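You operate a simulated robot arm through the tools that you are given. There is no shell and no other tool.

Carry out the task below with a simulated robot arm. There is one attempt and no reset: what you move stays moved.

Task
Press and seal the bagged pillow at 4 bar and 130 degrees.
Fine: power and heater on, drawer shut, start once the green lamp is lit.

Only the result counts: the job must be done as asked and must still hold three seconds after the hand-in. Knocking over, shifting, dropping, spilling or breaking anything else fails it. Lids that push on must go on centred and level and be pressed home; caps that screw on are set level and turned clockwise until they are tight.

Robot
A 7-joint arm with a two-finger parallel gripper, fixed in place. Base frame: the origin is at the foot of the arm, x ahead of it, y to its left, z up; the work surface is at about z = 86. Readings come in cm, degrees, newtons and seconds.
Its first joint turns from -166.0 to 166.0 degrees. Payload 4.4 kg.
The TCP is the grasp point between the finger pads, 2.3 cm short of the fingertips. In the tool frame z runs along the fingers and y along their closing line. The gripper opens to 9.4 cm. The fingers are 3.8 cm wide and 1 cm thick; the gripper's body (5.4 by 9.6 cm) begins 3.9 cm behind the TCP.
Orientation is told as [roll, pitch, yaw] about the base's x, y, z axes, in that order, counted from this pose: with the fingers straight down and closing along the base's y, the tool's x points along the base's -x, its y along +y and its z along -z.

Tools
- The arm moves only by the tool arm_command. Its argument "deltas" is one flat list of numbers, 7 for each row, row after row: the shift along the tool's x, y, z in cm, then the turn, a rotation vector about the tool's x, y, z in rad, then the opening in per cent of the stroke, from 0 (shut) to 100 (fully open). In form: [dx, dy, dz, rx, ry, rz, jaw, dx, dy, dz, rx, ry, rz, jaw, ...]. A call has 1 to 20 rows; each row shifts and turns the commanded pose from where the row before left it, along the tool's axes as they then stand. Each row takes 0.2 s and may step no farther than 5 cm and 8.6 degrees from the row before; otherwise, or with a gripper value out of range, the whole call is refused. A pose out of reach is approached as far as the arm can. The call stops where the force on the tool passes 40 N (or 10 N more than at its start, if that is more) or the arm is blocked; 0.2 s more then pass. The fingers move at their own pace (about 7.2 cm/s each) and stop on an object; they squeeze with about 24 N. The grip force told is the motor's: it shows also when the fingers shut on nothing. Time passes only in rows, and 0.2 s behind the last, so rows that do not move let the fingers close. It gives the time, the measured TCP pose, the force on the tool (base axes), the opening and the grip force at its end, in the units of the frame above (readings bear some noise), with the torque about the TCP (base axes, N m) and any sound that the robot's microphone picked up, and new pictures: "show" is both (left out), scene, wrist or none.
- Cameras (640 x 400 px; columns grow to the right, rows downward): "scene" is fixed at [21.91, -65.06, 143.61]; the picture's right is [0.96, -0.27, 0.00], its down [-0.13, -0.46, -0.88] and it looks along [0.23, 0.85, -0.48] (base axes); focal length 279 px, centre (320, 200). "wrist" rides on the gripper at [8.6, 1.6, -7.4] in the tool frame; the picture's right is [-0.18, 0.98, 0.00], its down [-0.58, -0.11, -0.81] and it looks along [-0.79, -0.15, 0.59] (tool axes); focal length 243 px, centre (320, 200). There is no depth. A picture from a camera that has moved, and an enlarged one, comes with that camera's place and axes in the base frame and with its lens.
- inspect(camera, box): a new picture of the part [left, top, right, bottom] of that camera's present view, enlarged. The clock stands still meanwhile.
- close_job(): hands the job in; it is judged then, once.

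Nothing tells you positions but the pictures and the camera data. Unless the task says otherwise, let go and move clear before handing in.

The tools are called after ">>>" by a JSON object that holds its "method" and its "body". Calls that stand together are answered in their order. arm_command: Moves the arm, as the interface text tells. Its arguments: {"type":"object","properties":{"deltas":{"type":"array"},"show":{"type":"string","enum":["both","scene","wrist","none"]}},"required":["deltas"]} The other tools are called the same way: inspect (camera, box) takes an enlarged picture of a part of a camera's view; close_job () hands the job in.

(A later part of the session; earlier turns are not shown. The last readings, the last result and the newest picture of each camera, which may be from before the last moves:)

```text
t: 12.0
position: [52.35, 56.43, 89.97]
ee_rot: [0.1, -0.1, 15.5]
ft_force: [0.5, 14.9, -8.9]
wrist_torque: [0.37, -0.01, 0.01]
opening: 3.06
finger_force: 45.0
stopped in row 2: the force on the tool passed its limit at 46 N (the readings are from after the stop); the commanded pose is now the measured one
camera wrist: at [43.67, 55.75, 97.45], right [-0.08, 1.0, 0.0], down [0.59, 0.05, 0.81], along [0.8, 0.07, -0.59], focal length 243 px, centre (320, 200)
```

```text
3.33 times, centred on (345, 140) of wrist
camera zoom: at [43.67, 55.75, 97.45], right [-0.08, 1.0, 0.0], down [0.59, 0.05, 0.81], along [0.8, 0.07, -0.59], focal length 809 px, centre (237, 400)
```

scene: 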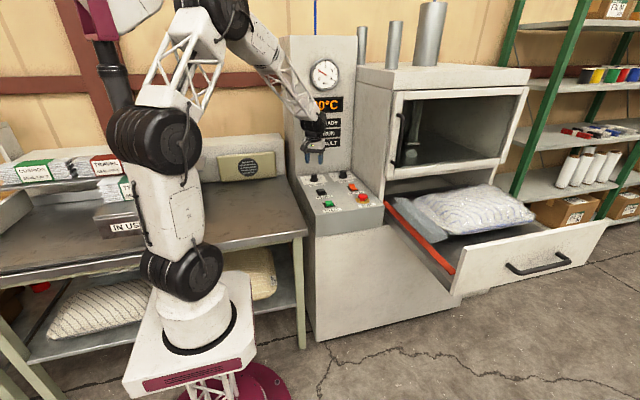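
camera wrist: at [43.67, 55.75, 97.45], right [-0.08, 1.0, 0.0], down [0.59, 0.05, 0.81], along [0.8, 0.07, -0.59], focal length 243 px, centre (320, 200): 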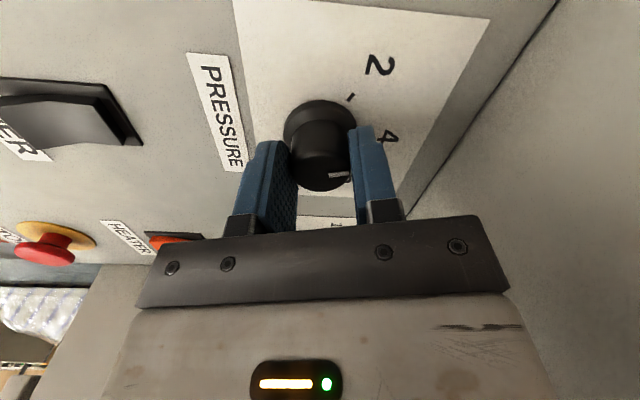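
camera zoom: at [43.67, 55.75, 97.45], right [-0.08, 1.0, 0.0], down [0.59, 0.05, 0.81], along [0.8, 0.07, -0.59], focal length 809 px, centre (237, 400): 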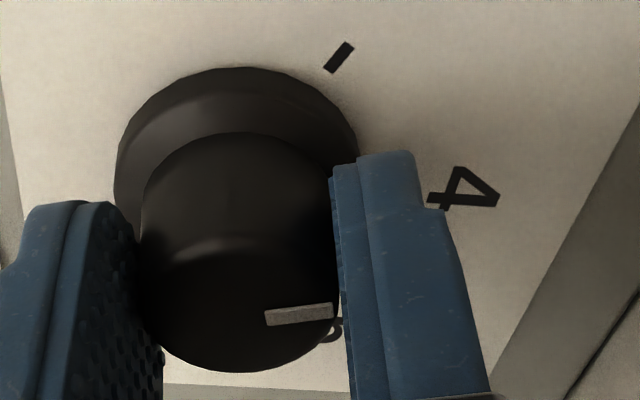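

The gauge stays exactly at 4 although the knob moved further, so it does work in steps. The call stopped on side force from the grip. I'll release the knob, let the load settle and look at where the pointer rests.

>>> {"method": "arm_command", "body": {"deltas": [0, 0, 0, 0, 0, 0, 55, 0, 0, 0, 0, 0, 0, 55, 0, 0, 0, 0, 0, 0, 55], "show": "wrist"}}

>>> {"method": "inspect", "body": {"camera": "wrist", "box": [260, 80, 410, 200]}}

>>> {"method": "inspect", "body": {"camera": "scene", "box": [308, 56, 340, 92]}}

>>> {"method": "inspect", "body": {"camera": "scene", "box": [298, 166, 330, 186]}}

```text
t: 12.8
position: [52.34, 56.46, 89.92]
ee_rot: [0.1, -0.1, 15.6]
ft_force: [-0.1, -0.4, -0.2]
wrist_torque: [-0.01, -0.01, 0.04]
opening: 5.16
finger_force: 0.0
camera wrist: at [43.68, 55.71, 97.47], right [-0.08, 1.0, 0.0], down [0.59, 0.05, 0.81], along [0.8, 0.07, -0.59], focal length 243 px, centre (320, 200)
```

wrist: 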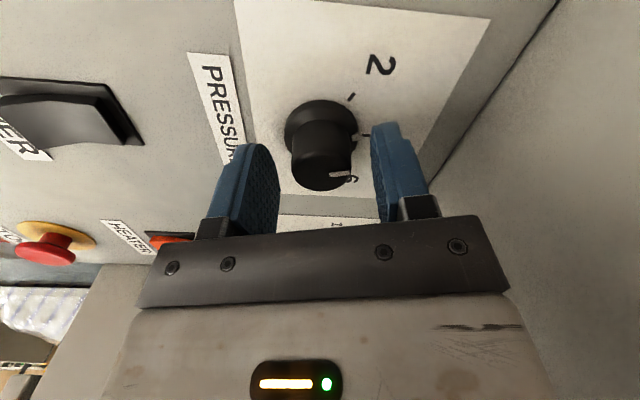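

```text
3.33 times, centred on (335, 140) of wrist
camera zoom: at [43.68, 55.71, 97.47], right [-0.08, 1.0, 0.0], down [0.59, 0.05, 0.81], along [0.8, 0.07, -0.59], focal length 809 px, centre (270, 400)
```

zoom: 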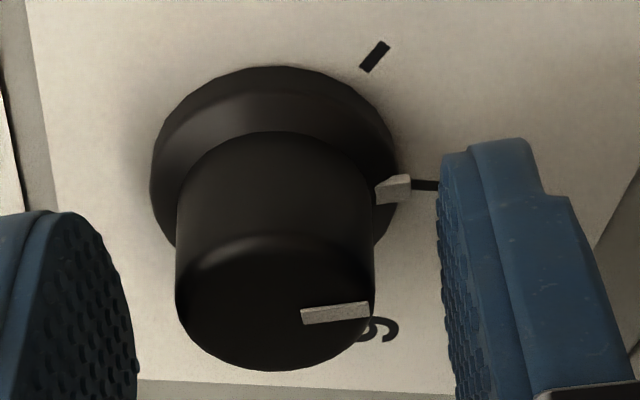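

```text
11.11 times, centred on (324, 74) of scene
camera zoom: at [21.91, -65.06, 143.61], right [0.96, -0.27, 0.0], down [-0.13, -0.46, -0.88], along [0.23, 0.85, -0.48], focal length 3105 px, centre (276, 1600)
```

zoom: 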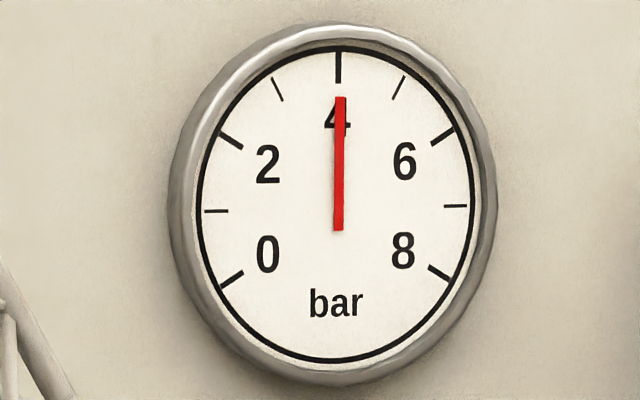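

```text
16.00 times, centred on (314, 176) of scene
camera zoom: at [21.91, -65.06, 143.61], right [0.96, -0.27, 0.0], down [-0.13, -0.46, -0.88], along [0.23, 0.85, -0.48], focal length 4471 px, centre (416, 584)
```

zoom: 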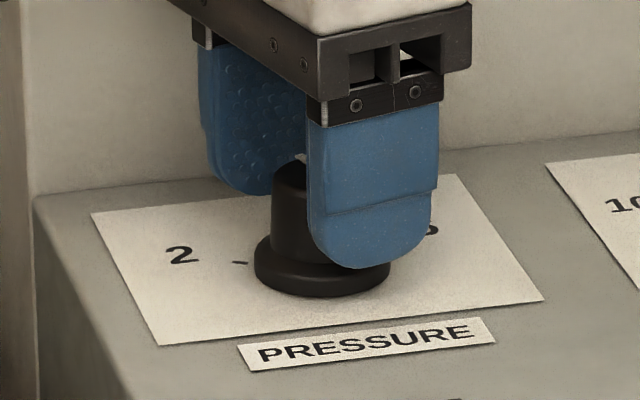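

The tick geometry puts the knob axis at (52.5, 56.6), with the pointer about 15° short of the 4 tick although the gauge reads 4. I'll re-centre on that axis, re-grip and finish the last 15° so the pointer sits on the mark.

>>> {"method": "arm_command", "body": {"deltas": [-0.18, 0.06, 0, 0, 0, 0, 55, 0, 0, 0, 0, 0, 0, 0, 0, 0, 0, 0, 0, 0, 0, 0, 0, 0, 0, 0, 0, 0, 0, 0, 0, 0, 0, 0.09, 0, 0, 0, 0, 0, 0, 0.09, 0, 0, 0, 0, 0, 0, 0.09, 0, 0, 0, 0, 0, 0, 0, 0], "show": "none"}}

>>> {"method": "inspect", "body": {"camera": "scene", "box": [308, 56, 340, 92]}}

```text
t: 14.6
position: [52.5, 56.42, 89.98]
ee_rot: [0.1, -0.1, 0.0]
ft_force: [-33.0, 11.3, 11.7]
wrist_torque: [0.27, 0.96, 0.02]
opening: 3.08
finger_force: 45.8
```

```text
11.11 times, centred on (324, 74) of scene
camera zoom: at [21.91, -65.06, 143.61], right [0.96, -0.27, 0.0], down [-0.13, -0.46, -0.88], along [0.23, 0.85, -0.48], focal length 3105 px, centre (276, 1600)
```

zoom: 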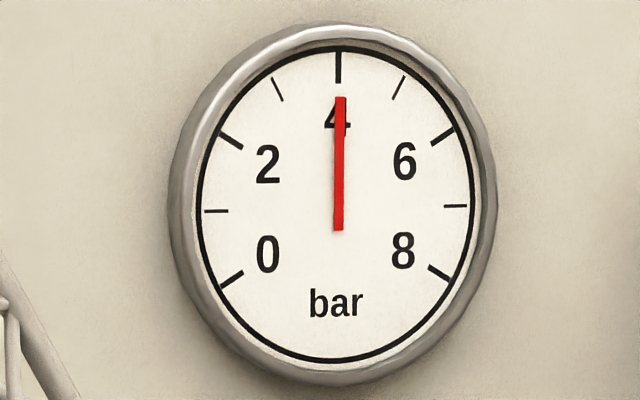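

The turn is done and the gauge holds at 4. I'll release, rise straight up and check the pointer.

>>> {"method": "arm_command", "body": {"deltas": [0, 0, 0, 0, 0, 0, 55, 0, 0, 0, 0, 0, 0, 55, 0, 0, 0, 0, 0, 0, 55, 0, 0, -2, 0, 0, 0, 55, 0, 0, -3, 0, 0, 0, 55, 0, 0, -3, 0, 0, 0, 55], "show": "wrist"}}

>>> {"method": "inspect", "body": {"camera": "wrist", "box": [260, 20, 400, 130]}}

>>> {"method": "inspect", "body": {"camera": "scene", "box": [298, 166, 330, 186]}}

>>> {"method": "inspect", "body": {"camera": "wrist", "box": [240, 120, 400, 220]}}

```text
t: 16.0
position: [52.54, 56.69, 97.95]
ee_rot: [0.0, 0.1, 0.0]
ft_force: [-0.5, 0.3, 0.1]
wrist_torque: [0.0, 0.02, -0.03]
opening: 5.21
finger_force: 0.1
camera wrist: at [44.03, 58.38, 105.44], right [0.18, 0.98, 0.0], down [0.58, -0.11, 0.81], along [0.79, -0.15, -0.59], focal length 243 px, centre (320, 200)
```

wrist: 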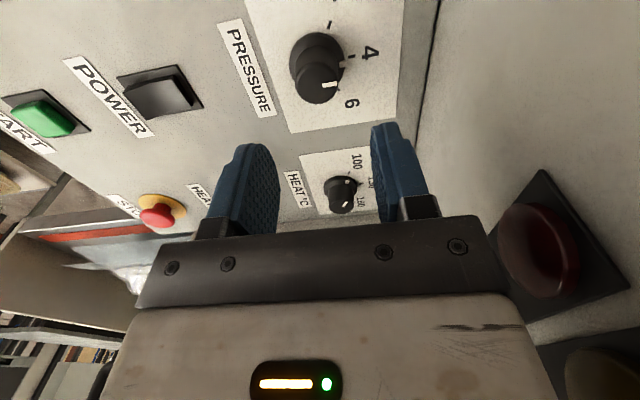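

```text
3.64 times, centred on (330, 75) of wrist
camera zoom: at [44.03, 58.38, 105.44], right [0.18, 0.98, 0.0], down [0.58, -0.11, 0.81], along [0.79, -0.15, -0.59], focal length 882 px, centre (284, 654)
```

zoom: 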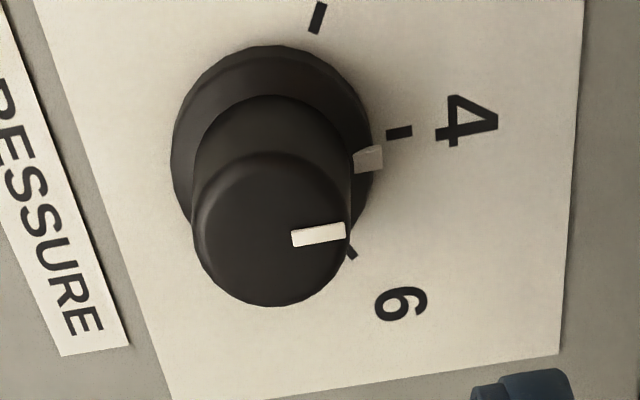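

```text
16.00 times, centred on (314, 176) of scene
camera zoom: at [21.91, -65.06, 143.61], right [0.96, -0.27, 0.0], down [-0.13, -0.46, -0.88], along [0.23, 0.85, -0.48], focal length 4471 px, centre (416, 584)
```

zoom: 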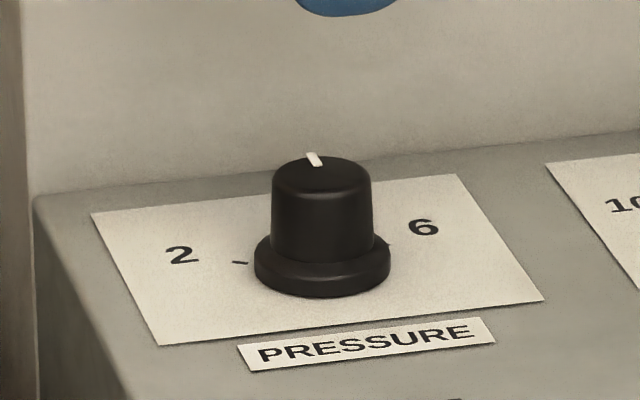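

```text
4.00 times, centred on (320, 170) of wrist
camera zoom: at [44.03, 58.38, 105.44], right [0.18, 0.98, 0.0], down [0.58, -0.11, 0.81], along [0.79, -0.15, -0.59], focal length 970 px, centre (320, 320)
```

zoom: 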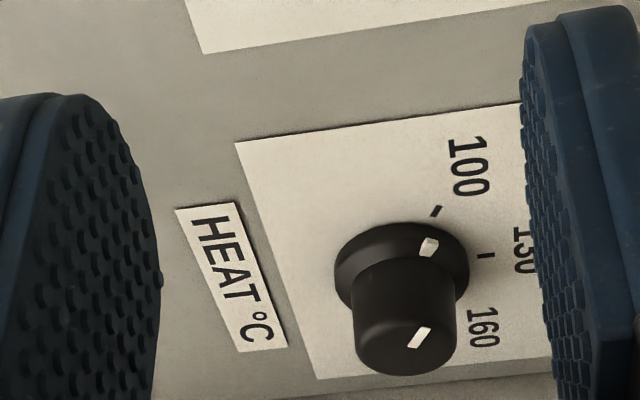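

PRESSURE is set, with the pointer on the 4 tick and the gauge at 4. Next I'll move over the HEAT knob and pre-turn the hand about 45° counter-clockwise.

>>> {"method": "arm_command", "body": {"deltas": [-3.77, 0, 0, 0, 0, 0, 55, -3.77, 0, 0, 0, 0, 0, 55, -3.77, 0, 0, 0, 0, 0, 55, -3.77, 0, 0, 0, 0, 0, 55, 0, 0, 0, 0, 0, -0.1309, 55, 0, 0, 0, 0, 0, -0.1309, 55, 0, 0, 0, 0, 0, -0.1309, 55, 0, 0, 0, 0, 0, -0.1309, 55, 0, 0, 0, 0, 0, -0.1309, 55, 0, 0, 0, 0, 0, -0.1309, 55], "show": "both"}}

>>> {"method": "inspect", "body": {"camera": "wrist", "box": [260, 20, 400, 130]}}

```text
t: 18.2
position: [67.52, 56.51, 98.04]
ee_rot: [0.0, -0.1, 45.1]
ft_force: [0.7, 0.1, 0.2]
wrist_torque: [-0.02, 0.04, 0.0]
opening: 5.16
finger_force: 0.0
camera wrist: at [60.42, 51.58, 105.55], right [-0.57, 0.82, 0.0], down [0.49, 0.33, 0.81], along [0.67, 0.46, -0.59], focal length 243 px, centre (320, 200)
```

scene: 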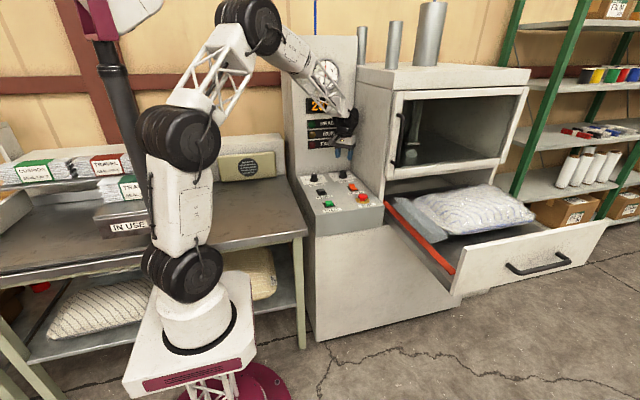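
wrist: 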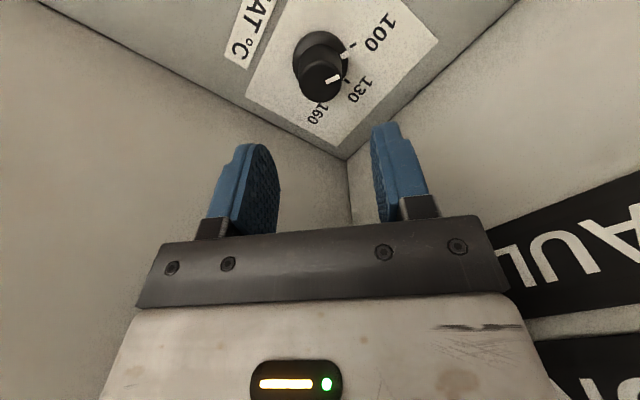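

```text
3.64 times, centred on (330, 75) of wrist
camera zoom: at [60.42, 51.58, 105.55], right [-0.57, 0.82, 0.0], down [0.49, 0.33, 0.81], along [0.67, 0.46, -0.59], focal length 882 px, centre (284, 654)
```

zoom: 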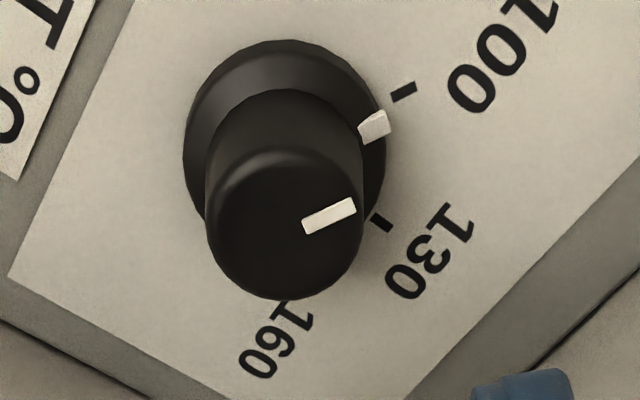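

The 100 and 130 ticks put the HEAT axis at (67.55, 56.55), right under the TCP, and the pointer is actually on 100. I'll add 15° of pre-turn, go down, grip and turn 60° clockwise.

>>> {"method": "arm_command", "body": {"deltas": [0, 0, 0, 0, 0, -0.1309, 55, 0, 0, 0, 0, 0, -0.1309, 55, 0, 0, 3.0, 0, 0, 0, 55, 0, 0, 2.5, 0, 0, 0, 55, 0, 0, 1.5, 0, 0, 0, 55, 0, 0, 0.6, 0, 0, 0, 55, 0, 0, 0.45, 0, 0, 0, 55], "show": "wrist"}}

>>> {"method": "inspect", "body": {"camera": "scene", "box": [310, 135, 380, 190]}}

>>> {"method": "inspect", "body": {"camera": "scene", "box": [60, 140, 160, 240]}}

```text
t: 19.8
position: [67.68, 56.74, 89.95]
ee_rot: [0.0, -0.1, 60.1]
ft_force: [0.0, 0.2, 0.2]
wrist_torque: [-0.01, 0.04, -0.01]
opening: 5.19
finger_force: 0.1
camera wrist: at [61.91, 50.03, 97.37], right [-0.76, 0.65, 0.0], down [0.38, 0.45, 0.81], along [0.53, 0.61, -0.59], focal length 243 px, centre (320, 200)
```

wrist: 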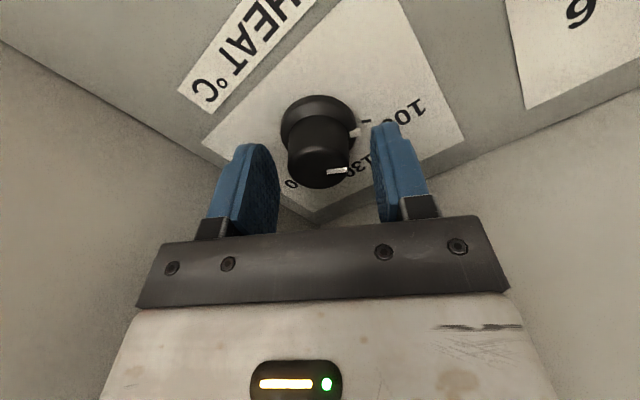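

```text
7.27 times, centred on (345, 162) of scene
camera zoom: at [21.91, -65.06, 143.61], right [0.96, -0.27, 0.0], down [-0.13, -0.46, -0.88], along [0.23, 0.85, -0.48], focal length 2032 px, centre (138, 473)
```

zoom: 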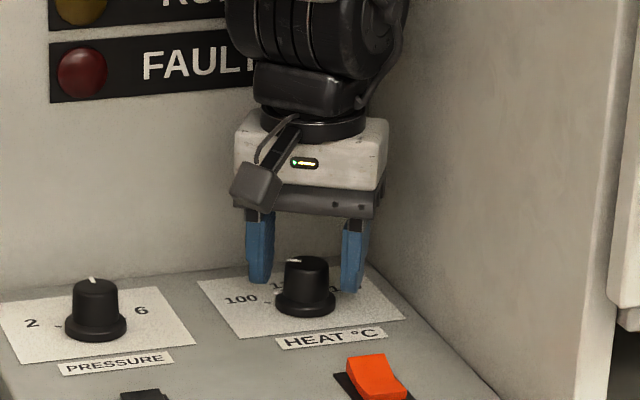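

```text
4.00 times, centred on (110, 190) of scene
camera zoom: at [21.91, -65.06, 143.61], right [0.96, -0.27, 0.0], down [-0.13, -0.46, -0.88], along [0.23, 0.85, -0.48], focal length 1118 px, centre (1160, 240)
```

zoom: 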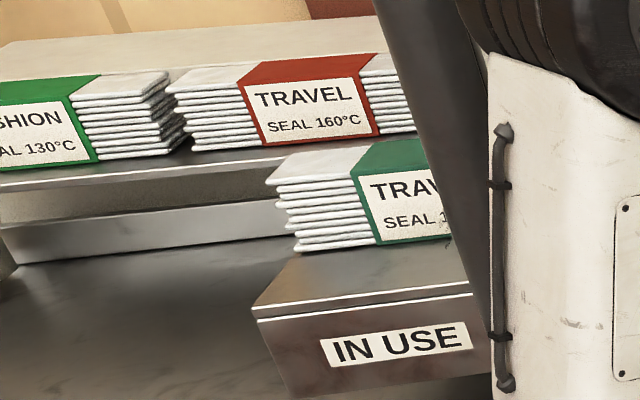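

The fingers straddle the HEAT knob squarely. I'll close, hold, and turn 60° clockwise.

>>> {"method": "arm_command", "body": {"deltas": [0, 0, 0, 0, 0, 0, 0, 0, 0, 0, 0, 0, 0, 0, 0, 0, 0, 0, 0, 0, 0, 0, 0, 0, 0, 0, 0.1, 0, 0, 0, 0, 0, 0, 0.1, 0, 0, 0, 0, 0, 0, 0.1, 0, 0, 0, 0, 0, 0, 0.1, 0, 0, 0, 0, 0, 0, 0.1, 0, 0, 0, 0, 0, 0, 0.1, 0, 0, 0, 0, 0, 0, 0.1, 0, 0, 0, 0, 0, 0, 0.1, 0, 0, 0, 0, 0, 0, 0.1, 0, 0, 0, 0, 0, 0, 0.1, 0, 0, 0, 0, 0, 0, 0.047, 0, 0, 0, 0, 0, 0, 0, 0], "show": "wrist"}}

```text
t: 21.2
position: [67.63, 56.63, 89.98]
ee_rot: [-0.1, -0.3, 45.3]
ft_force: [10.4, 4.6, -7.3]
wrist_torque: [0.37, -0.83, 0.0]
opening: 3.09
finger_force: 45.1
stopped in row 6: the force on the tool passed its limit at 42 N (the readings are from after the stop); the commanded pose is now the measured one
camera wrist: at [60.45, 51.64, 97.36], right [-0.57, 0.82, 0.0], down [0.48, 0.33, 0.81], along [0.67, 0.46, -0.59], focal length 243 px, centre (320, 200)
```

wrist: 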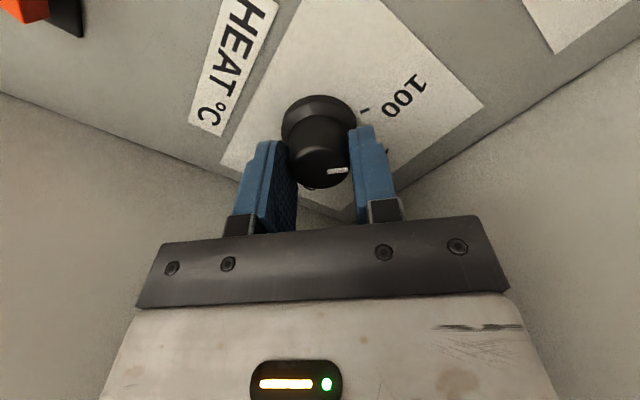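

The force limit stopped it after about 15°, and the knob moved with the hand. The remaining load is small, so I'll carry on.

>>> {"method": "arm_command", "body": {"deltas": [0, 0, 0, 0, 0, 0.08, 0, 0, 0, 0, 0, 0, 0.08, 0, 0, 0, 0, 0, 0, 0.08, 0, 0, 0, 0, 0, 0, 0.08, 0, 0, 0, 0, 0, 0, 0.08, 0, 0, 0, 0, 0, 0, 0.08, 0, 0, 0, 0, 0, 0, 0.08, 0, 0, 0, 0, 0, 0, 0.08, 0, 0, 0, 0, 0, 0, 0.08, 0, 0, 0, 0, 0, 0, 0.07, 0, 0, 0, 0, 0, 0, 0, 0], "show": "wrist"}}

```text
t: 22.0
position: [67.67, 56.46, 89.98]
ee_rot: [0.0, -0.3, 33.3]
ft_force: [9.6, 5.2, -7.8]
wrist_torque: [0.44, -0.91, 0.02]
opening: 3.08
finger_force: 45.0
stopped in row 3: the force on the tool passed its limit at 41 N (the readings are from after the stop); the commanded pose is now the measured one
camera wrist: at [59.58, 53.21, 97.36], right [-0.39, 0.92, 0.0], down [0.54, 0.23, 0.81], along [0.75, 0.31, -0.59], focal length 243 px, centre (320, 200)
```

wrist: 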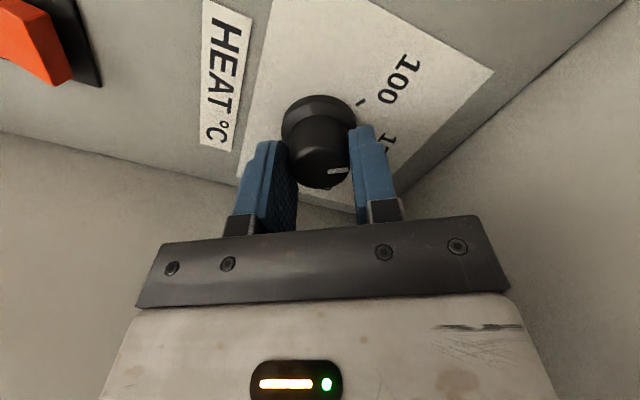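

The knob keeps following the hand. Continuing in short turns.

>>> {"method": "arm_command", "body": {"deltas": [0, 0, 0, 0, 0, 0.06, 0, 0, 0, 0, 0, 0, 0.06, 0, 0, 0, 0, 0, 0, 0.06, 0, 0, 0, 0, 0, 0, 0.06, 0, 0, 0, 0, 0, 0, 0.06, 0, 0, 0, 0, 0, 0, 0.06, 0, 0, 0, 0, 0, 0, 0.06, 0, 0, 0, 0, 0, 0, 0.06, 0, 0, 0, 0, 0, 0, 0.06, 0, 0, 0, 0, 0, 0, 0.04, 0, 0, 0, 0, 0, 0, 0, 0], "show": "wrist"}}

```text
t: 24.4
position: [67.61, 56.53, 90.03]
ee_rot: [0.2, -0.2, -0.1]
ft_force: [18.5, -20.5, 6.5]
wrist_torque: [-0.54, -0.04, 0.04]
opening: 3.08
finger_force: 45.2
camera wrist: at [59.07, 58.13, 97.39], right [0.18, 0.98, 0.0], down [0.58, -0.11, 0.81], along [0.8, -0.15, -0.59], focal length 243 px, centre (320, 200)
```

wrist: 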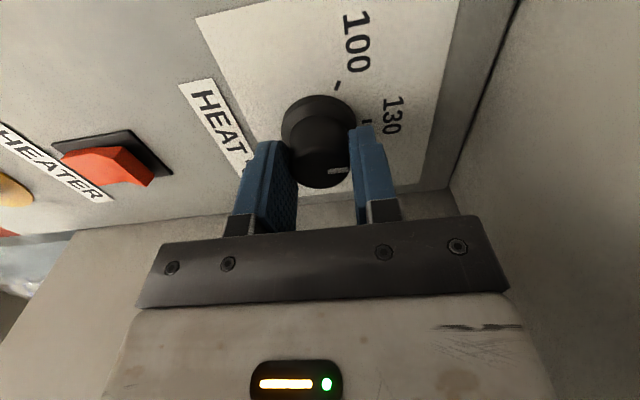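

The hand is at yaw 0, so the HEAT knob should have turned about 60°. I'll release, rise and check the pointer.

>>> {"method": "arm_command", "body": {"deltas": [0, 0, 0, 0, 0, 0, 55, 0, 0, 0, 0, 0, 0, 55, 0, 0, 0, 0, 0, 0, 55, 0, 0, -2, 0, 0, 0, 55, 0, 0, -3, 0, 0, 0, 55, 0, 0, -3, 0, 0, 0, 55], "show": "none"}}

>>> {"method": "inspect", "body": {"camera": "wrist", "box": [260, 20, 400, 130]}}

>>> {"method": "inspect", "body": {"camera": "scene", "box": [290, 160, 400, 230]}}

>>> {"method": "inspect", "body": {"camera": "scene", "box": [296, 50, 356, 150]}}

```text
t: 25.8
position: [67.44, 56.69, 97.99]
ee_rot: [0.1, -0.2, 0.1]
ft_force: [-0.7, 0.6, -0.7]
wrist_torque: [-0.01, 0.01, 0.06]
opening: 5.18
finger_force: 0.1
```

```text
3.64 times, centred on (330, 75) of wrist
camera zoom: at [58.87, 58.34, 105.37], right [0.18, 0.98, 0.0], down [0.58, -0.11, 0.81], along [0.79, -0.15, -0.59], focal length 882 px, centre (284, 654)
```

zoom: 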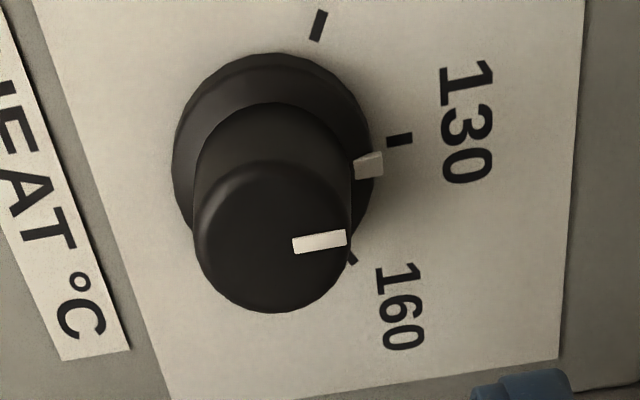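

```text
5.71 times, centred on (345, 195) of scene
camera zoom: at [21.91, -65.06, 143.61], right [0.96, -0.27, 0.0], down [-0.13, -0.46, -0.88], along [0.23, 0.85, -0.48], focal length 1597 px, centre (177, 229)
```

zoom: 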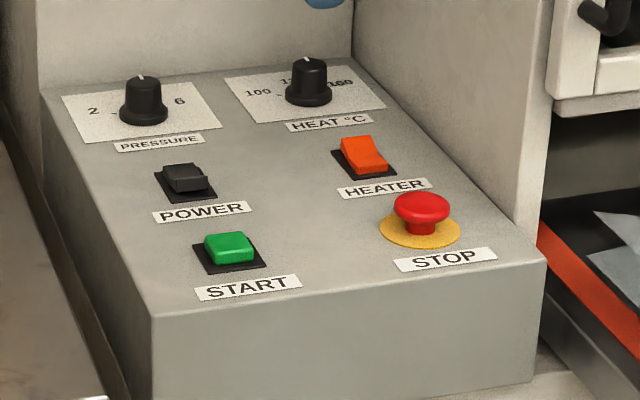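

```text
4.00 times, centred on (326, 100) of scene
camera zoom: at [21.91, -65.06, 143.61], right [0.96, -0.27, 0.0], down [-0.13, -0.46, -0.88], along [0.23, 0.85, -0.48], focal length 1118 px, centre (296, 600)
```

zoom: 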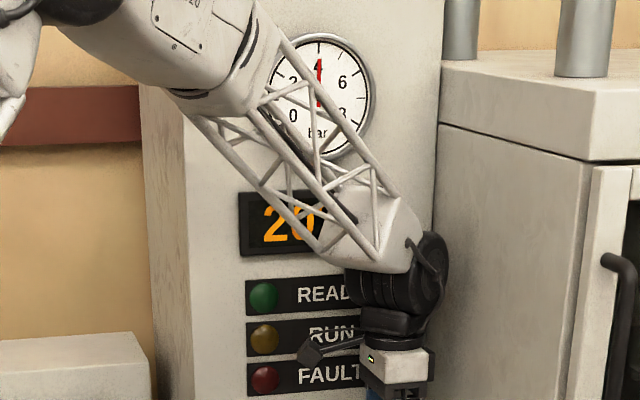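

Both pointers are on their marks, 4 bar and 130 °C. Next I'll shut the fingers and press the far end of the HEATER rocker.

>>> {"method": "arm_command", "body": {"deltas": [-0.03, -4.08, 0, 0, 0, 0, 0, -0.03, -4.08, 0, 0, 0, 0, 0, -0.04, -4.08, 0, 0, 0, 0, 0, 0, 0, 3.0, 0, 0, 0, 0, 0, 0, 3.0, 0, 0, 0, 0, 0, 0, 1.5, 0, 0, 0, 0], "show": "none"}}

>>> {"method": "inspect", "body": {"camera": "scene", "box": [322, 150, 386, 200]}}

```text
t: 27.2
position: [67.8, 44.13, 90.51]
ee_rot: [0.2, -0.2, 0.1]
ft_force: [0.3, 0.7, -0.7]
wrist_torque: [0.02, -0.05, -0.02]
opening: 0.0
finger_force: 23.8
```

```text
8.00 times, centred on (354, 175) of scene
camera zoom: at [21.91, -65.06, 143.61], right [0.96, -0.27, 0.0], down [-0.13, -0.46, -0.88], along [0.23, 0.85, -0.48], focal length 2235 px, centre (48, 400)
```

zoom: 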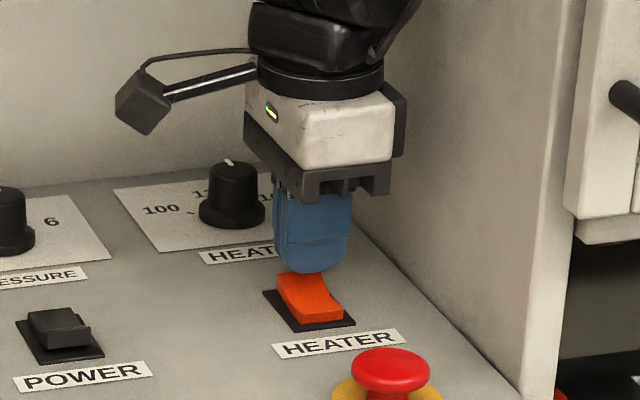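

The fingers are over the far end of HEATER. I'll nudge slightly back and press down in small steps.

>>> {"method": "arm_command", "body": {"deltas": [0.1, 0.3, 0.25, 0, 0, 0, 0, 0, 0, 0.25, 0, 0, 0, 0, 0, 0, 0.25, 0, 0, 0, 0, 0, 0, 0.2, 0, 0, 0, 0, 0, 0, 0.2, 0, 0, 0, 0, 0, 0, 0.15, 0, 0, 0, 0, 0, 0, 0, 0, 0, 0, 0], "show": "none"}}

>>> {"method": "inspect", "body": {"camera": "scene", "box": [322, 150, 386, 200]}}

>>> {"method": "inspect", "body": {"camera": "scene", "box": [296, 50, 356, 150]}}

```text
t: 28.8
position: [67.64, 44.51, 89.26]
ee_rot: [0.2, -0.3, 0.1]
ft_force: [-2.1, 0.2, 11.5]
wrist_torque: [0.1, 0.22, -0.03]
opening: 0.02
finger_force: 23.7
```

```text
8.00 times, centred on (354, 175) of scene
camera zoom: at [21.91, -65.06, 143.61], right [0.96, -0.27, 0.0], down [-0.13, -0.46, -0.88], along [0.23, 0.85, -0.48], focal length 2235 px, centre (48, 400)
```

zoom: 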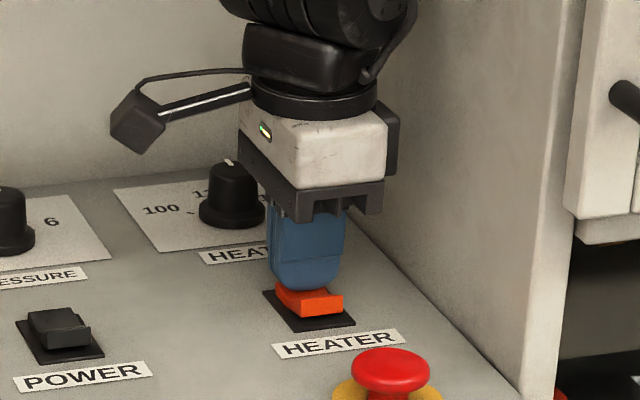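

```text
4.00 times, centred on (326, 100) of scene
camera zoom: at [21.91, -65.06, 143.61], right [0.96, -0.27, 0.0], down [-0.13, -0.46, -0.88], along [0.23, 0.85, -0.48], focal length 1118 px, centre (296, 600)
```

zoom: 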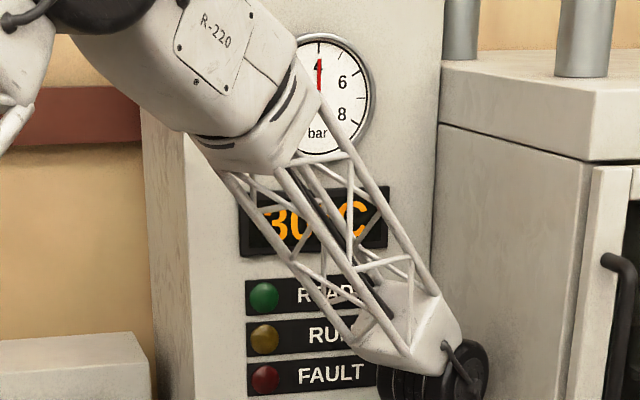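

HEATER is on and the temperature is climbing (30 °C). While it heats I'll rise and move over the drawer to look at the bag mouth and sealing strip before pushing the drawer in.

>>> {"method": "arm_command", "body": {"deltas": [0, 0, -4, 0, 0, 0, 0, 0, 0, -4, 0, 0, 0, 0, 0, 0, -4, 0, 0, 0, 0, 0, -4, -2, 0, 0, 0, 0, 0, -4, -2, 0, 0, 0, 0, 0, -4, -2, 0, 0, 0, 0, 0, -4, -2, 0, 0, 0, 0, 0, -4, -2, 0, 0, 0, 0, 0, -4, 0, 0, 0, 0, 0, 0, -4, 0, 0, 0, 0, 0, 0, -4, 0, 0, 0, 0, 0], "show": "both"}}

>>> {"method": "inspect", "body": {"camera": "scene", "box": [296, 50, 356, 150]}}

```text
t: 31.2
position: [67.66, 12.53, 111.32]
ee_rot: [0.1, -0.2, 0.0]
ft_force: [0.4, 0.0, 0.2]
wrist_torque: [0.0, 0.0, 0.0]
opening: 0.0
finger_force: 24.1
camera wrist: at [59.06, 14.13, 118.72], right [0.18, 0.98, 0.0], down [0.58, -0.11, 0.81], along [0.8, -0.15, -0.59], focal length 243 px, centre (320, 200)
```

scene: 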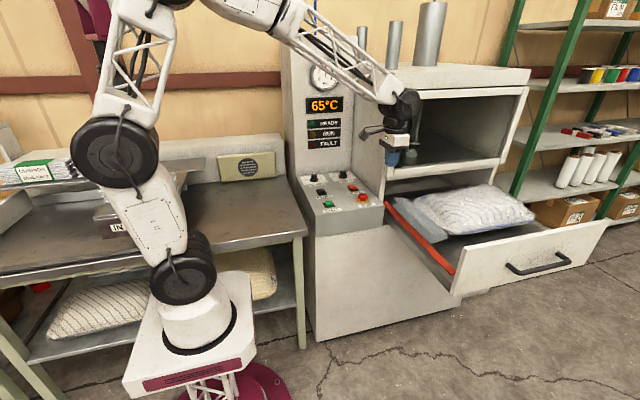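
wrist: 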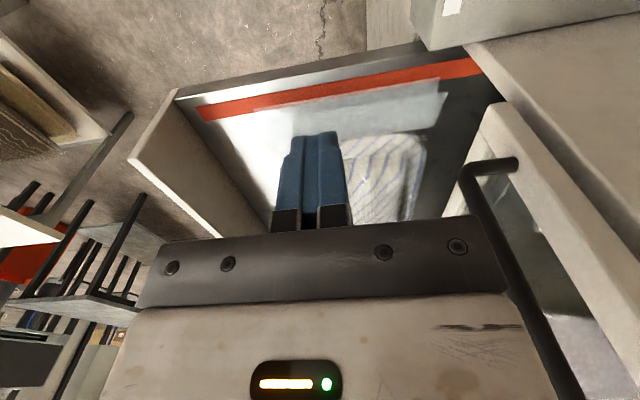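

```text
4.00 times, centred on (326, 100) of scene
camera zoom: at [21.91, -65.06, 143.61], right [0.96, -0.27, 0.0], down [-0.13, -0.46, -0.88], along [0.23, 0.85, -0.48], focal length 1118 px, centre (296, 600)
```

zoom: 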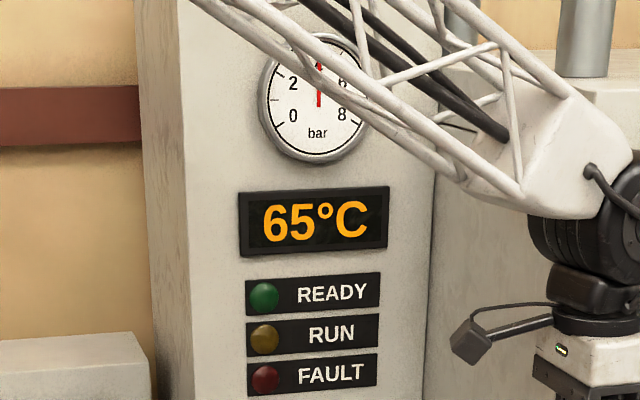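

Temperature is 65 °C and rising. I'll zoom on the bag mouth against the red strip from here.

>>> {"method": "inspect", "body": {"camera": "wrist", "box": [180, 50, 340, 150]}}

>>> {"method": "inspect", "body": {"camera": "wrist", "box": [330, 40, 490, 140]}}

>>> {"method": "inspect", "body": {"camera": "wrist", "box": [100, 60, 340, 240]}}

>>> {"method": "inspect", "body": {"camera": "wrist", "box": [400, 60, 640, 260]}}

```text
4.00 times, centred on (260, 100) of wrist
camera zoom: at [59.06, 14.13, 118.72], right [0.18, 0.98, 0.0], down [0.58, -0.11, 0.81], along [0.8, -0.15, -0.59], focal length 970 px, centre (560, 600)
```

zoom: 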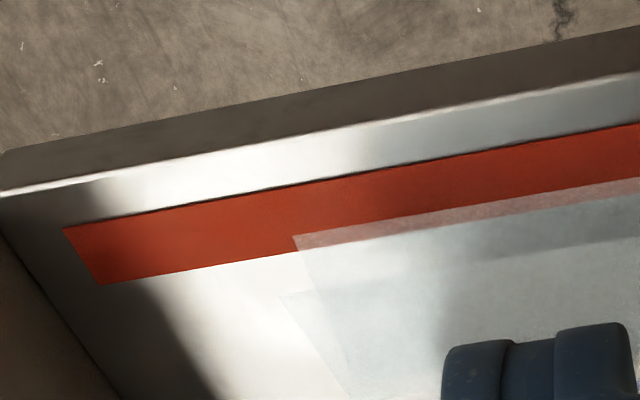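

```text
4.00 times, centred on (410, 90) of wrist
camera zoom: at [59.06, 14.13, 118.72], right [0.18, 0.98, 0.0], down [0.58, -0.11, 0.81], along [0.8, -0.15, -0.59], focal length 970 px, centre (-40, 640)
```

zoom: 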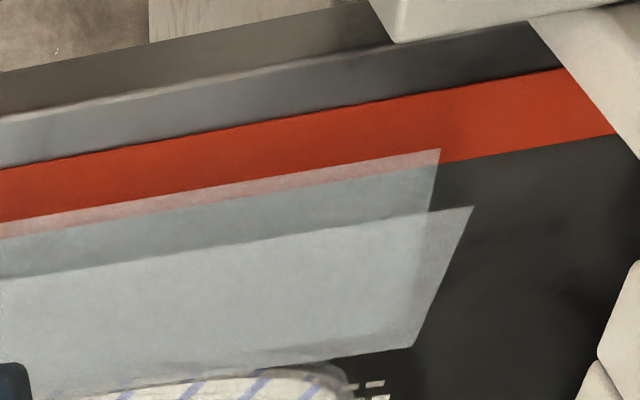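

```text
2.22 times, centred on (220, 150) of wrist
camera zoom: at [59.06, 14.13, 118.72], right [0.18, 0.98, 0.0], down [0.58, -0.11, 0.81], along [0.8, -0.15, -0.59], focal length 539 px, centre (542, 311)
```

zoom: 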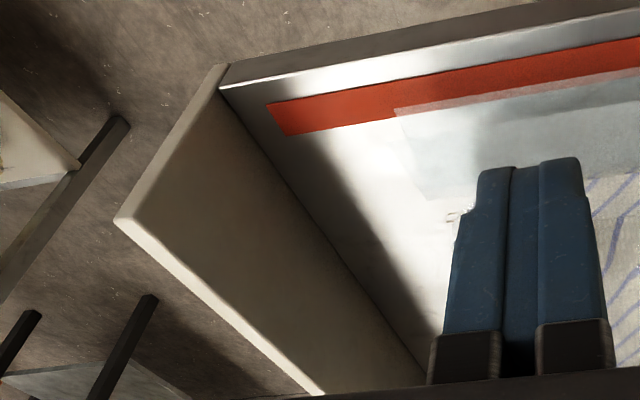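

```text
2.00 times, centred on (520, 160) of wrist
camera zoom: at [59.06, 14.13, 118.72], right [0.18, 0.98, 0.0], down [0.58, -0.11, 0.81], along [0.8, -0.15, -0.59], focal length 485 px, centre (-80, 280)
```

zoom: 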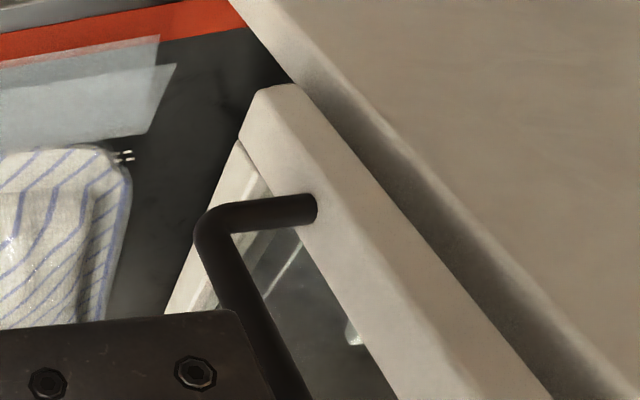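

Triangulating the corners puts both layers of the bag mouth at x ≈ 79.7, with the red strip at x = 79.2–82.0, so the mouth already lies over the strip. The drawer can be closed as it is. I'll go round in front of the drawer's left part at height and tilt the fingers forward.

>>> {"method": "arm_command", "body": {"deltas": [-1.73, -3.85, 0, 0, 0, 0, 0, -1.73, -3.85, 0, 0, 0, 0, 0, -1.73, -3.85, 0, 0, 0, 0, 0, -1.73, -3.85, 0, 0, 0, 0, 0, -1.73, -3.85, 0, 0, 0, 0, 0, -1.73, -3.85, 0, 0, 0, 0, 0, -1.73, -3.85, 0, 0, 0, 0, 0, -1.73, -3.85, 0, 0, 0, 0, 0, -1.73, -3.85, 0, 0, 0, 0, 0, -1.73, -3.85, 0, 0, 0, 0, 0], "show": "both"}}

```text
t: 33.4
position: [85.06, -26.17, 110.97]
ee_rot: [0.3, -0.3, 0.1]
ft_force: [-0.3, 0.5, -0.4]
wrist_torque: [0.0, 0.0, 0.01]
opening: 0.0
finger_force: 23.8
camera wrist: at [76.5, -24.41, 118.3], right [0.18, 0.98, 0.0], down [0.58, -0.11, 0.81], along [0.8, -0.15, -0.59], focal length 243 px, centre (320, 200)
```

scene: 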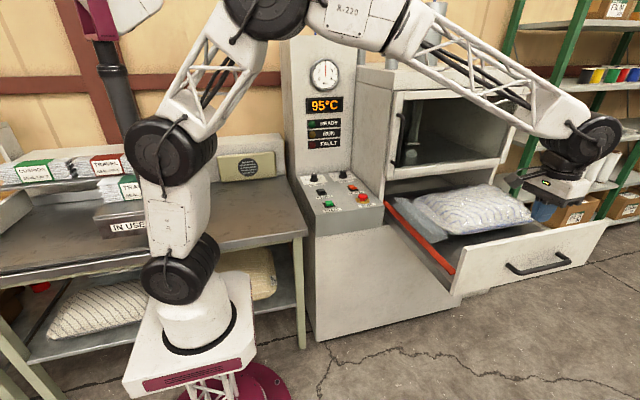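
wrist: 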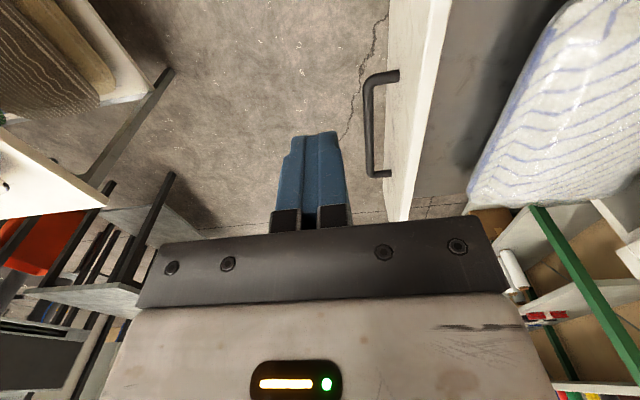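

The hand is in front of the drawer at height, and the display shows 95 °C. I'll tilt the fingers forward about 60° toward the panel.

>>> {"method": "arm_command", "body": {"deltas": [0, 0, 0, -0.1495, 0, 0, 0, 0, 0, 0, -0.1495, 0, 0, 0, 0, 0, 0, -0.1495, 0, 0, 0, 0, 0, 0, -0.1495, 0, 0, 0, 0, 0, 0, -0.1495, 0, 0, 0, 0, 0, 0, -0.1495, 0, 0, 0, 0, 0, 0, -0.1495, 0, 0, 0], "show": "both"}}

>>> {"method": "inspect", "body": {"camera": "scene", "box": [60, 140, 160, 240]}}

```text
t: 35.0
position: [85.15, -26.01, 111.02]
ee_rot: [60.4, -0.2, 0.0]
ft_force: [0.2, 0.2, -0.1]
wrist_torque: [-0.05, 0.0, -0.02]
opening: 0.0
finger_force: 24.0
camera wrist: at [76.41, -31.53, 116.13], right [0.18, 0.49, 0.85], down [0.58, -0.75, 0.31], along [0.79, 0.44, -0.42], focal length 243 px, centre (320, 200)
```

scene: 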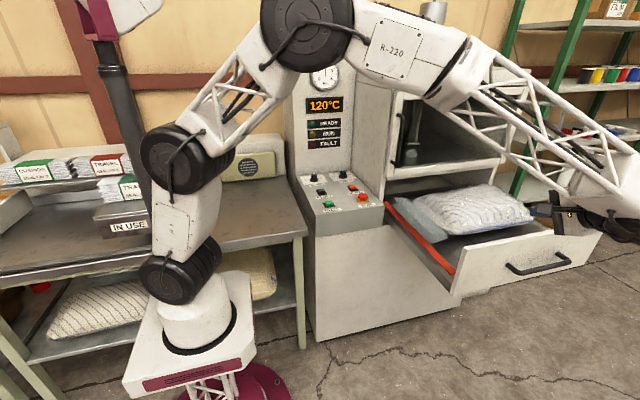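
wrist: 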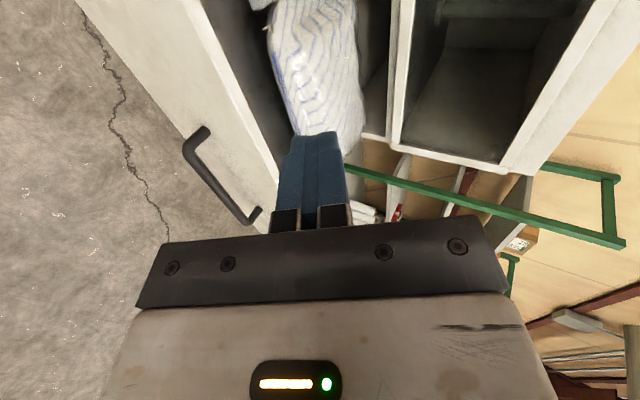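

```text
4.00 times, centred on (110, 190) of scene
camera zoom: at [21.91, -65.06, 143.61], right [0.96, -0.27, 0.0], down [-0.13, -0.46, -0.88], along [0.23, 0.85, -0.48], focal length 1118 px, centre (1160, 240)
```

zoom: 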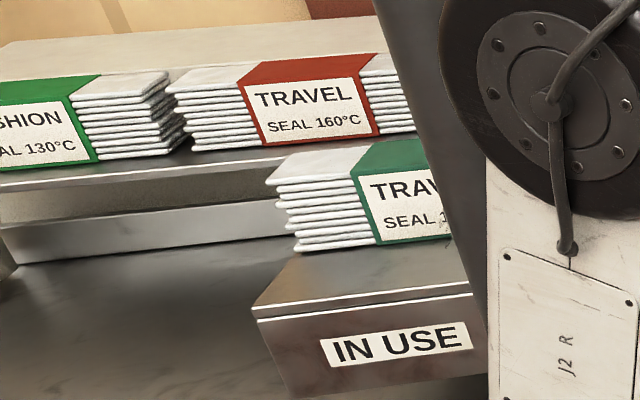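

The tilt is good (60°). The hand is level with x ≈ 85, left of the drawer handle. I'll go down in front of the panel to z ≈ 88.

>>> {"method": "arm_command", "body": {"deltas": [0, -3.405, 1.935, 0, 0, 0, 0, 0, -3.405, 1.935, 0, 0, 0, 0, 0, -3.405, 1.935, 0, 0, 0, 0, 0, -3.405, 1.935, 0, 0, 0, 0], "show": "both"}}

>>> {"method": "inspect", "body": {"camera": "scene", "box": [440, 170, 620, 300]}}

```text
t: 36.0
position: [85.19, -25.98, 95.69]
ee_rot: [60.0, -0.3, 0.1]
ft_force: [-0.7, 0.2, -0.6]
wrist_torque: [-0.05, -0.01, 0.01]
opening: 0.0
finger_force: 23.5
camera wrist: at [76.61, -31.54, 100.65], right [0.18, 0.49, 0.85], down [0.58, -0.75, 0.31], along [0.79, 0.44, -0.42], focal length 243 px, centre (320, 200)
```

scene: 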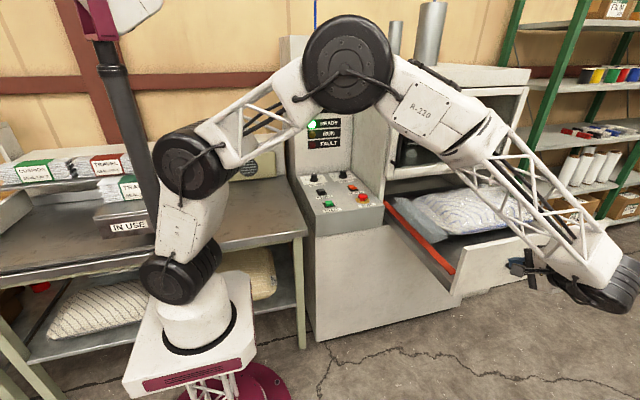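
wrist: 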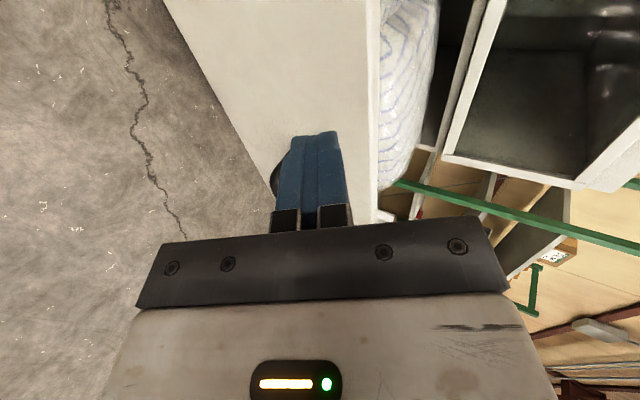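

```text
3.08 times, centred on (530, 235) of scene
camera zoom: at [21.91, -65.06, 143.61], right [0.96, -0.27, 0.0], down [-0.13, -0.46, -0.88], along [0.23, 0.85, -0.48], focal length 860 px, centre (-326, 92)
```

zoom: 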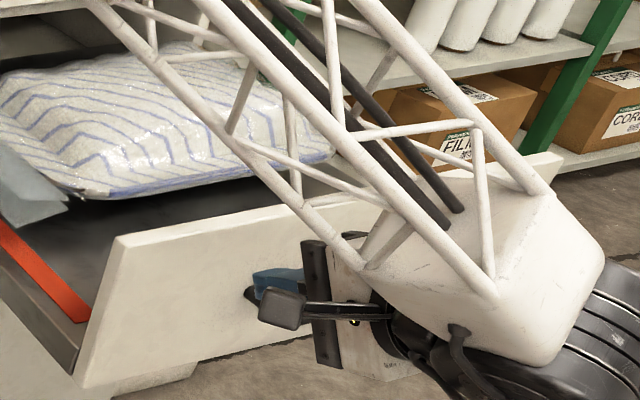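

The READY lamp looks lit already; I'll recheck it once the drawer is shut. The fingers are clear in front of the panel, so I'll go down the last 8 cm and then come forward to touch it.

>>> {"method": "arm_command", "body": {"deltas": [0, -3.464, 2.0, 0, 0, 0, 0, 0, -3.464, 2.0, 0, 0, 0, 0, 0, 0.5, 0.866, 0, 0, 0, 0, 0, 0.5, 0.866, 0, 0, 0, 0, 0, 0.5, 0.866, 0, 0, 0, 0], "show": "both"}}

>>> {"method": "inspect", "body": {"camera": "scene", "box": [440, 170, 620, 300]}}

>>> {"method": "inspect", "body": {"camera": "scene", "box": [296, 50, 376, 150]}}

```text
t: 37.2
position: [85.11, -22.87, 87.43]
ee_rot: [60.3, -0.3, 0.2]
ft_force: [-0.4, 0.5, 0.7]
wrist_torque: [-0.01, 0.01, -0.02]
opening: 0.0
finger_force: 24.3
camera wrist: at [76.41, -28.39, 92.52], right [0.18, 0.49, 0.85], down [0.58, -0.75, 0.31], along [0.79, 0.44, -0.42], focal length 243 px, centre (320, 200)
```

scene: 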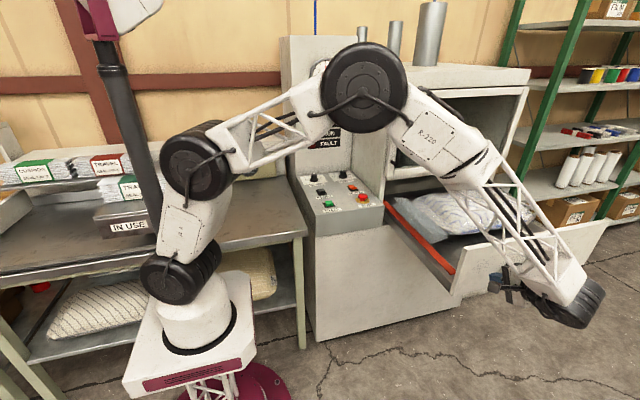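
wrist: 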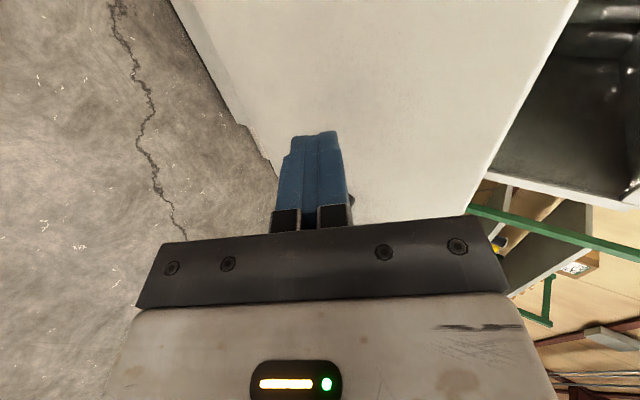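

```text
3.08 times, centred on (530, 235) of scene
camera zoom: at [21.91, -65.06, 143.61], right [0.96, -0.27, 0.0], down [-0.13, -0.46, -0.88], along [0.23, 0.85, -0.48], focal length 860 px, centre (-326, 92)
```

zoom: 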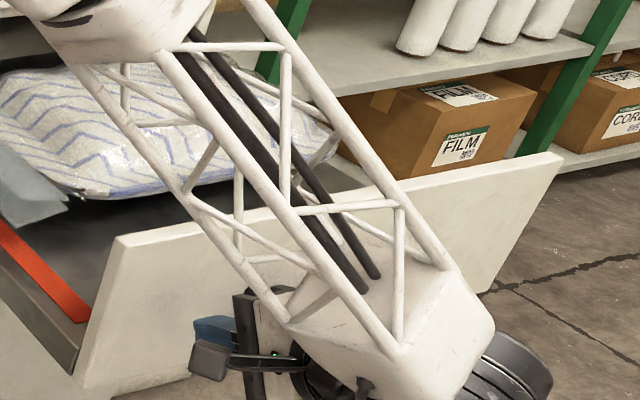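

```text
4.00 times, centred on (336, 100) of scene
camera zoom: at [21.91, -65.06, 143.61], right [0.96, -0.27, 0.0], down [-0.13, -0.46, -0.88], along [0.23, 0.85, -0.48], focal length 1118 px, centre (256, 600)
```

zoom: 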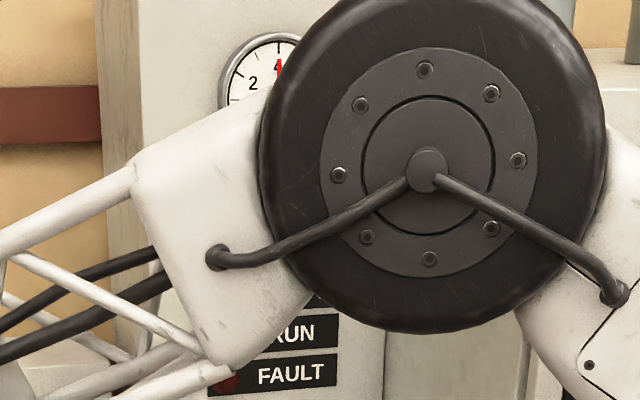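

The fingers face the left part of the panel, clear of the handle. I'll move forward slowly to make contact and start the push.

>>> {"method": "arm_command", "body": {"deltas": [0, 0.25, 0.433, 0, 0, 0, 0, 0, 0.25, 0.433, 0, 0, 0, 0, 0, 0.25, 0.433, 0, 0, 0, 0, 0, 0.25, 0.433, 0, 0, 0, 0, 0, 0.25, 0.433, 0, 0, 0, 0, 0, 0.25, 0.433, 0, 0, 0, 0, 0, 0.25, 0.433, 0, 0, 0, 0, 0, 0.25, 0.433, 0, 0, 0, 0, 0, 0.25, 0.433, 0, 0, 0, 0, 0, 0.25, 0.433, 0, 0, 0, 0], "show": "both"}}

>>> {"method": "inspect", "body": {"camera": "scene", "box": [440, 170, 620, 300]}}

```text
t: 39.4
position: [85.01, -17.96, 87.19]
ee_rot: [60.2, -0.2, 0.1]
ft_force: [0.1, -1.5, 0.7]
wrist_torque: [-0.04, 0.0, -0.02]
opening: 0.0
finger_force: 24.1
camera wrist: at [76.47, -23.65, 92.43], right [0.18, 0.49, 0.85], down [0.58, -0.75, 0.31], along [0.79, 0.44, -0.42], focal length 243 px, centre (320, 200)
```

scene: 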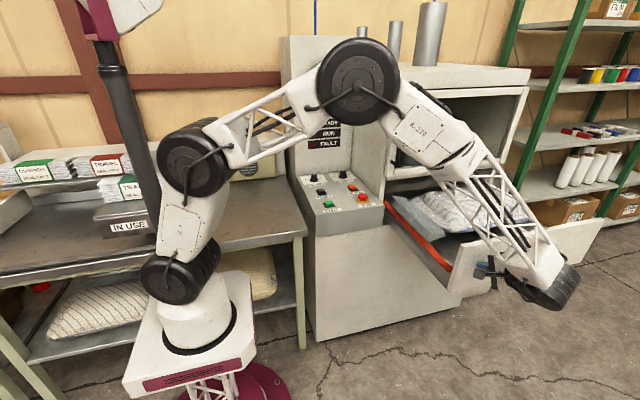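
wrist: 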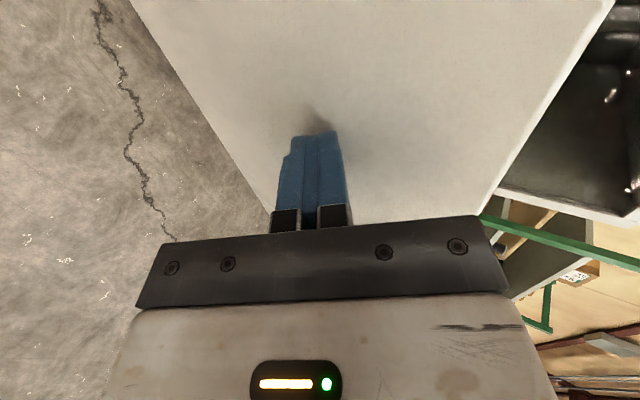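

```text
3.08 times, centred on (530, 235) of scene
camera zoom: at [21.91, -65.06, 143.61], right [0.96, -0.27, 0.0], down [-0.13, -0.46, -0.88], along [0.23, 0.85, -0.48], focal length 860 px, centre (-326, 92)
```

zoom: 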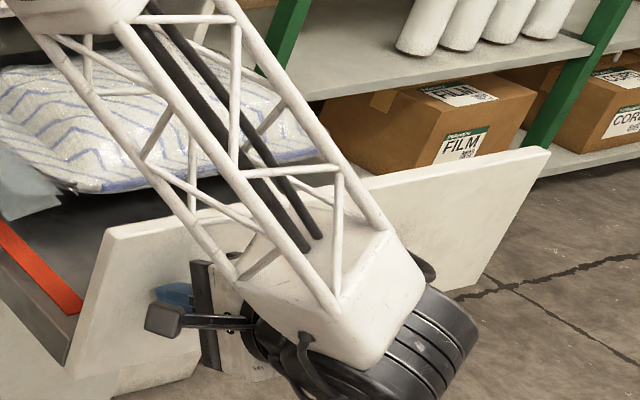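

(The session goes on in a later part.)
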